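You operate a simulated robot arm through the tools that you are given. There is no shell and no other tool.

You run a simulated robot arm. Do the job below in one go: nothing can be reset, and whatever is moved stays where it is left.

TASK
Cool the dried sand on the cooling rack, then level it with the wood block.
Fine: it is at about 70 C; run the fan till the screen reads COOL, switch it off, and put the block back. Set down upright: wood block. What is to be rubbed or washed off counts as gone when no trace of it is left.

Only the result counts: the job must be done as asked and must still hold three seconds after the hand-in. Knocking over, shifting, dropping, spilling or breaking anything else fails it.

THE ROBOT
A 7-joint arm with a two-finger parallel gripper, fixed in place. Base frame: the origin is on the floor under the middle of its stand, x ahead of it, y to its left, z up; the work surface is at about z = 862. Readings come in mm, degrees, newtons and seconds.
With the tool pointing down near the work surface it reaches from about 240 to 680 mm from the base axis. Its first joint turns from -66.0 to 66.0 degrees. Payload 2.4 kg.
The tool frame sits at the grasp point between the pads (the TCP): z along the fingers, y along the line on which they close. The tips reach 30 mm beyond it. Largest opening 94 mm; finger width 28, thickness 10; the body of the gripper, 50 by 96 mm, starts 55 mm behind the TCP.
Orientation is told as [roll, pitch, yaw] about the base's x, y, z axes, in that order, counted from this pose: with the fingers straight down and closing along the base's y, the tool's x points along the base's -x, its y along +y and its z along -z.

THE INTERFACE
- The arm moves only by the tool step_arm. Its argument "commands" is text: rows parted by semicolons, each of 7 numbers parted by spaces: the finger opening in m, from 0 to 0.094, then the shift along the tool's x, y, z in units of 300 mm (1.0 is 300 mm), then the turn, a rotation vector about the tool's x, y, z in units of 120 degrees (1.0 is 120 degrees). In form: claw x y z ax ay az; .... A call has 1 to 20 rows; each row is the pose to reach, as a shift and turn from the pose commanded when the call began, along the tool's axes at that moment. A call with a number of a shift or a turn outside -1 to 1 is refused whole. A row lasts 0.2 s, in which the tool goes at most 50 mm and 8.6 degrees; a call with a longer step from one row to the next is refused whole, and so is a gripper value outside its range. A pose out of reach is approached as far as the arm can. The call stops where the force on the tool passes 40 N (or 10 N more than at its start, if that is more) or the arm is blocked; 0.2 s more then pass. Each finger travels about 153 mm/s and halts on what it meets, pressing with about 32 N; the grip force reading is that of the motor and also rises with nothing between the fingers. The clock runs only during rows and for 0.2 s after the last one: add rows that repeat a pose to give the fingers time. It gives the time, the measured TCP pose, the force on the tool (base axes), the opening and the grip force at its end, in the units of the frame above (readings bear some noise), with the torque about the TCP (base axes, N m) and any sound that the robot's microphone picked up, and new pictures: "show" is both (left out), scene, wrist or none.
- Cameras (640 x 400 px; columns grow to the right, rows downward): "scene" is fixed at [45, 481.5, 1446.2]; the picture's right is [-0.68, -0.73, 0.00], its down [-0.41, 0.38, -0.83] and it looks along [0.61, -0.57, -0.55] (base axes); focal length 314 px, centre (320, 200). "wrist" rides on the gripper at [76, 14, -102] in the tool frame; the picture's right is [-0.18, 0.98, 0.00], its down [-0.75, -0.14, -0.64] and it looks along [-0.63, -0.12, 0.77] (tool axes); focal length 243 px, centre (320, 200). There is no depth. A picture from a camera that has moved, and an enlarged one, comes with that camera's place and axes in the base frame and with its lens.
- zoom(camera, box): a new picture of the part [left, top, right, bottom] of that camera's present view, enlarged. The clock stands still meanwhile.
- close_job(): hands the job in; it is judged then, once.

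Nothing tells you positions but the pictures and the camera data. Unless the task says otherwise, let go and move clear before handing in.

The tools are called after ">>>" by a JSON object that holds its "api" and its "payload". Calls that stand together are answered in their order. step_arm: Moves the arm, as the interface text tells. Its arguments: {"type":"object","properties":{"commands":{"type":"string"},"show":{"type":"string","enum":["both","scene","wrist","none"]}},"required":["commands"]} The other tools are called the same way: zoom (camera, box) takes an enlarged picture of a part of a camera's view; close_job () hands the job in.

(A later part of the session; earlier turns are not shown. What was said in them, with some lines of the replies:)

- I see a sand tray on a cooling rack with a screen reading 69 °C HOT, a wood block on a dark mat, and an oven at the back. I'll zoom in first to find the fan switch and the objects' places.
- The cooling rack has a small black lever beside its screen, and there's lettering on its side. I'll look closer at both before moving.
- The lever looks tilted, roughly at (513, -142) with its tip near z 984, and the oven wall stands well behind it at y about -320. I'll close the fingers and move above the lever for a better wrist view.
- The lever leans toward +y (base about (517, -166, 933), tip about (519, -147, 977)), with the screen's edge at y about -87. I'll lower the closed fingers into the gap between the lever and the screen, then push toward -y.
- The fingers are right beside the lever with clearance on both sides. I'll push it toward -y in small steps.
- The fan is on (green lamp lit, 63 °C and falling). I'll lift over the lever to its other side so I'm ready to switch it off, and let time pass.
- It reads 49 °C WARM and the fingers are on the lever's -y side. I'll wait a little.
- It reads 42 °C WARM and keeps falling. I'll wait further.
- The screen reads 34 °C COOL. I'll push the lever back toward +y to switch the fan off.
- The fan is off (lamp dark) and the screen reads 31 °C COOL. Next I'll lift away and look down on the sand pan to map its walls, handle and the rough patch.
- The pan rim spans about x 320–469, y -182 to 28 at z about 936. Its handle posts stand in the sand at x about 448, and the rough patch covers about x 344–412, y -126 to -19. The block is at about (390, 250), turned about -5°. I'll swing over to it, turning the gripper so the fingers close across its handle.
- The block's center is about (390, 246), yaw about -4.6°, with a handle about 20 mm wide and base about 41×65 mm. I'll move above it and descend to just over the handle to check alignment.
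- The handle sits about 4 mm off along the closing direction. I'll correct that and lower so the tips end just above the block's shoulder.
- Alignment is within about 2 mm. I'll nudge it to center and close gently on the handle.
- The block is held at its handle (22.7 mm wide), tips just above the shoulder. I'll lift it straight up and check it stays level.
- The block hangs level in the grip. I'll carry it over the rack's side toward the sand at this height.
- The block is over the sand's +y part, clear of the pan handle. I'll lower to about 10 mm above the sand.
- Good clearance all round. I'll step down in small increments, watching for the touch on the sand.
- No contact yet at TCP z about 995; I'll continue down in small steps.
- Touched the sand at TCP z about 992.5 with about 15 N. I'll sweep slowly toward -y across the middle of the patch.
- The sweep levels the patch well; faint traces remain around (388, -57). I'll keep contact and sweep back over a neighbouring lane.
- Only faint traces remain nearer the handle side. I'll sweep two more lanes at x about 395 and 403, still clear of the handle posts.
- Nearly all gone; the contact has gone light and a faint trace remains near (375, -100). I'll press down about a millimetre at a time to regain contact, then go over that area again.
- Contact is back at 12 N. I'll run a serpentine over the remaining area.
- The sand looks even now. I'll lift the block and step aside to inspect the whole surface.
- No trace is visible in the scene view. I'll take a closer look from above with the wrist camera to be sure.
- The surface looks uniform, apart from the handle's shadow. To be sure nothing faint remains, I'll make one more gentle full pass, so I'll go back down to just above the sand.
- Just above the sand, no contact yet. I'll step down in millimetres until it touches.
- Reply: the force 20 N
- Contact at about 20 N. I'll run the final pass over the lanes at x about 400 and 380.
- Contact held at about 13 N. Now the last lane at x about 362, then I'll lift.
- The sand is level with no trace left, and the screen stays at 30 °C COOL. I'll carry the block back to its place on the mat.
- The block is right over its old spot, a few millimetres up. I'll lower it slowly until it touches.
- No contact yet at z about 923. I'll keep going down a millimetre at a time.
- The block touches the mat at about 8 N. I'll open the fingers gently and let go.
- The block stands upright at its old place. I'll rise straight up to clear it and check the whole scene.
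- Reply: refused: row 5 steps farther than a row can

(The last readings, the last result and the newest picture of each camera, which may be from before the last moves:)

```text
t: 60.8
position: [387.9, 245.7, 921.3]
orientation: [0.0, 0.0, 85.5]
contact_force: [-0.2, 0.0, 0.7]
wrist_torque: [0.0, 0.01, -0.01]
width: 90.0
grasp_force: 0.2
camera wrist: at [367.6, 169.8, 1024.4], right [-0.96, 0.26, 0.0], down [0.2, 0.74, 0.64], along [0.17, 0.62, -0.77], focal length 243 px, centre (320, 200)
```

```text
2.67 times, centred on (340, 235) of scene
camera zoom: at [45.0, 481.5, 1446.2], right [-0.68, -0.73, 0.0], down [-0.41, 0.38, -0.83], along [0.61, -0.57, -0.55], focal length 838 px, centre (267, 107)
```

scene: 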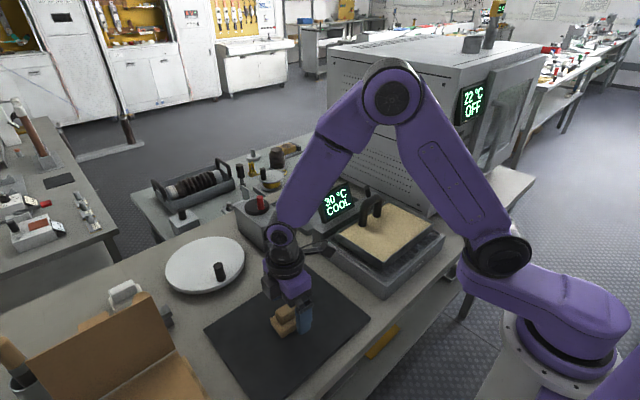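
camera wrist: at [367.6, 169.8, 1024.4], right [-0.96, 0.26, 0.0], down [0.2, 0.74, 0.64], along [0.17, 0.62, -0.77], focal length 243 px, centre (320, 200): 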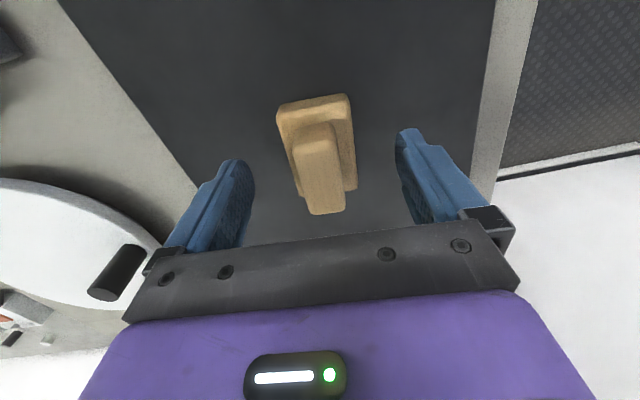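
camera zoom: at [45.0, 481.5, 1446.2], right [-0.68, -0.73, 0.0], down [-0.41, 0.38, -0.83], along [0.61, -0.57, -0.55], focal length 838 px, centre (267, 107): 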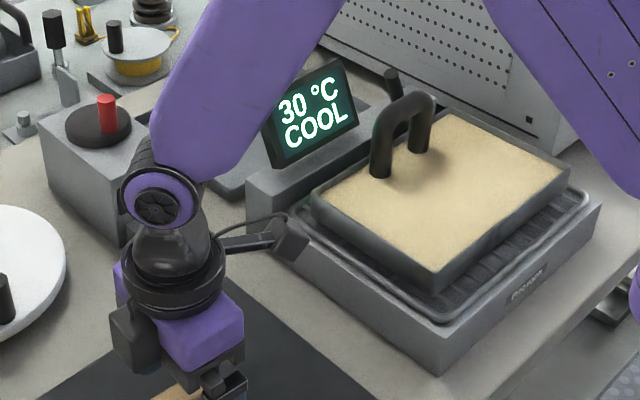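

One row was too long a step, so nothing moved. I'll retry the rise with shorter steps.

>>> {"api": "step_arm", "payload": {"commands": "0.094 0 0 -0.06 0 0 0; 0.094 0 0 -0.18 0 0 0; 0.094 0 0 -0.32 0 0 0; 0.094 0 0 -0.46 0 0 0; 0.094 0 0 -0.6 0 0 0; 0.094 0.1 0 -0.7 0 0 0; 0.094 0.2 0 -0.8 0 0 0; 0.094 0.2 0 -0.8 0 0 0"}}

>>> {"api": "zoom", "payload": {"camera": "scene", "box": [200, 260, 380, 400]}}

>>> {"api": "zoom", "payload": {"camera": "scene", "box": [220, 160, 460, 310]}}

```text
t: 62.6
position: [385.3, 184.5, 1163.1]
orientation: [0.0, -0.1, 85.4]
contact_force: [-0.3, 0.9, -0.2]
wrist_torque: [-0.02, -0.01, -0.02]
width: 93.8
grasp_force: 0.1
camera wrist: at [365.4, 108.4, 1266.1], right [-0.96, 0.26, 0.0], down [0.2, 0.74, 0.64], along [0.17, 0.62, -0.77], focal length 243 px, centre (320, 200)
```

scene: 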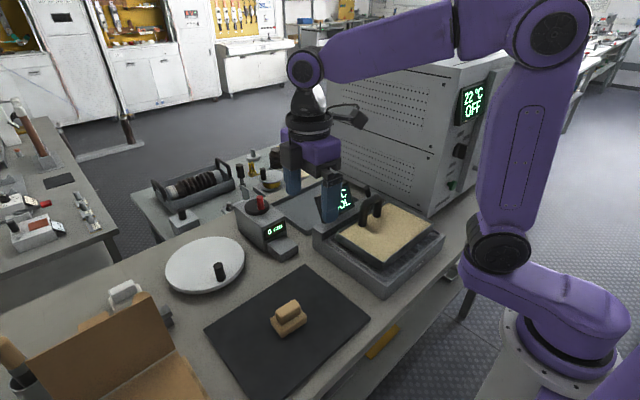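
wrist: 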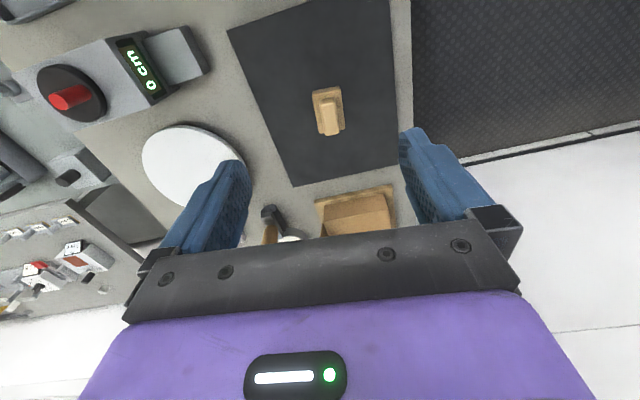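

```text
2.86 times, centred on (290, 330) of scene
camera zoom: at [45.0, 481.4, 1446.2], right [-0.68, -0.73, 0.0], down [-0.41, 0.38, -0.83], along [0.61, -0.57, -0.55], focal length 897 px, centre (406, -171)
```

zoom: 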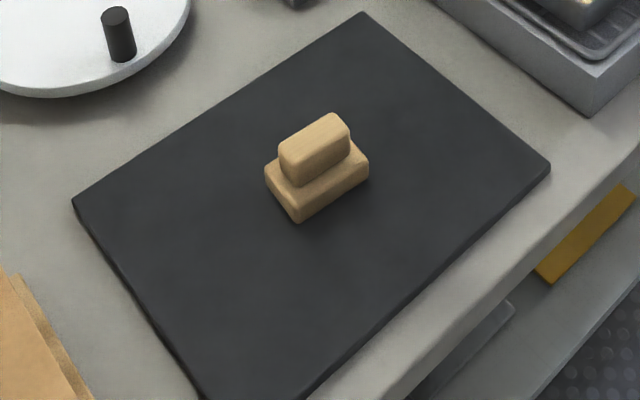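

```text
2.67 times, centred on (340, 235) of scene
camera zoom: at [45.0, 481.4, 1446.2], right [-0.68, -0.73, 0.0], down [-0.41, 0.38, -0.83], along [0.61, -0.57, -0.55], focal length 838 px, centre (267, 107)
```

zoom: 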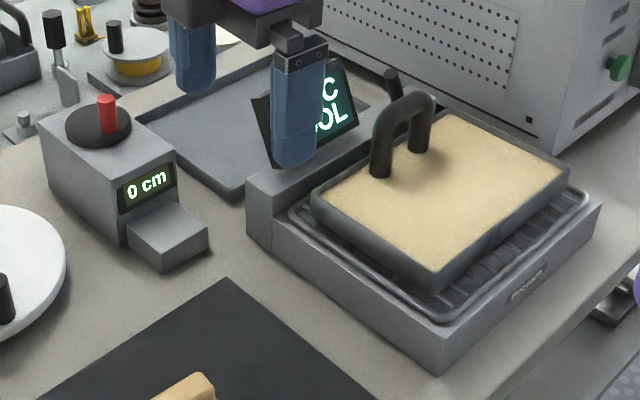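

The block is back upright on its spot, the sand is level with no trace left, the fan is off and the screen read 30 °C COOL. The arm is clear and nothing else was moved, so I'm handing in.

>>> {"api": "close_job", "payload": {}}

```text
The job is handed in.
```

The sand is cooled and levelled, and I've handed the job in; I haven't seen the judge's result.

- **Cooling:** I ran the fan until the screen read COOL at 34 °C, then switched it off. It was at 30 °C COOL at the last full reading.
- **Levelling:** I swept the wood block across the rough patch several times, with one extra full pass at the end. Neither camera shows any trace of the patch.
- **Wood block:** It is back on the mat, upright and within about 1 mm of where it started. The gripper has let go and the arm is clear.

Nothing else looks moved or knocked in the final pictures.
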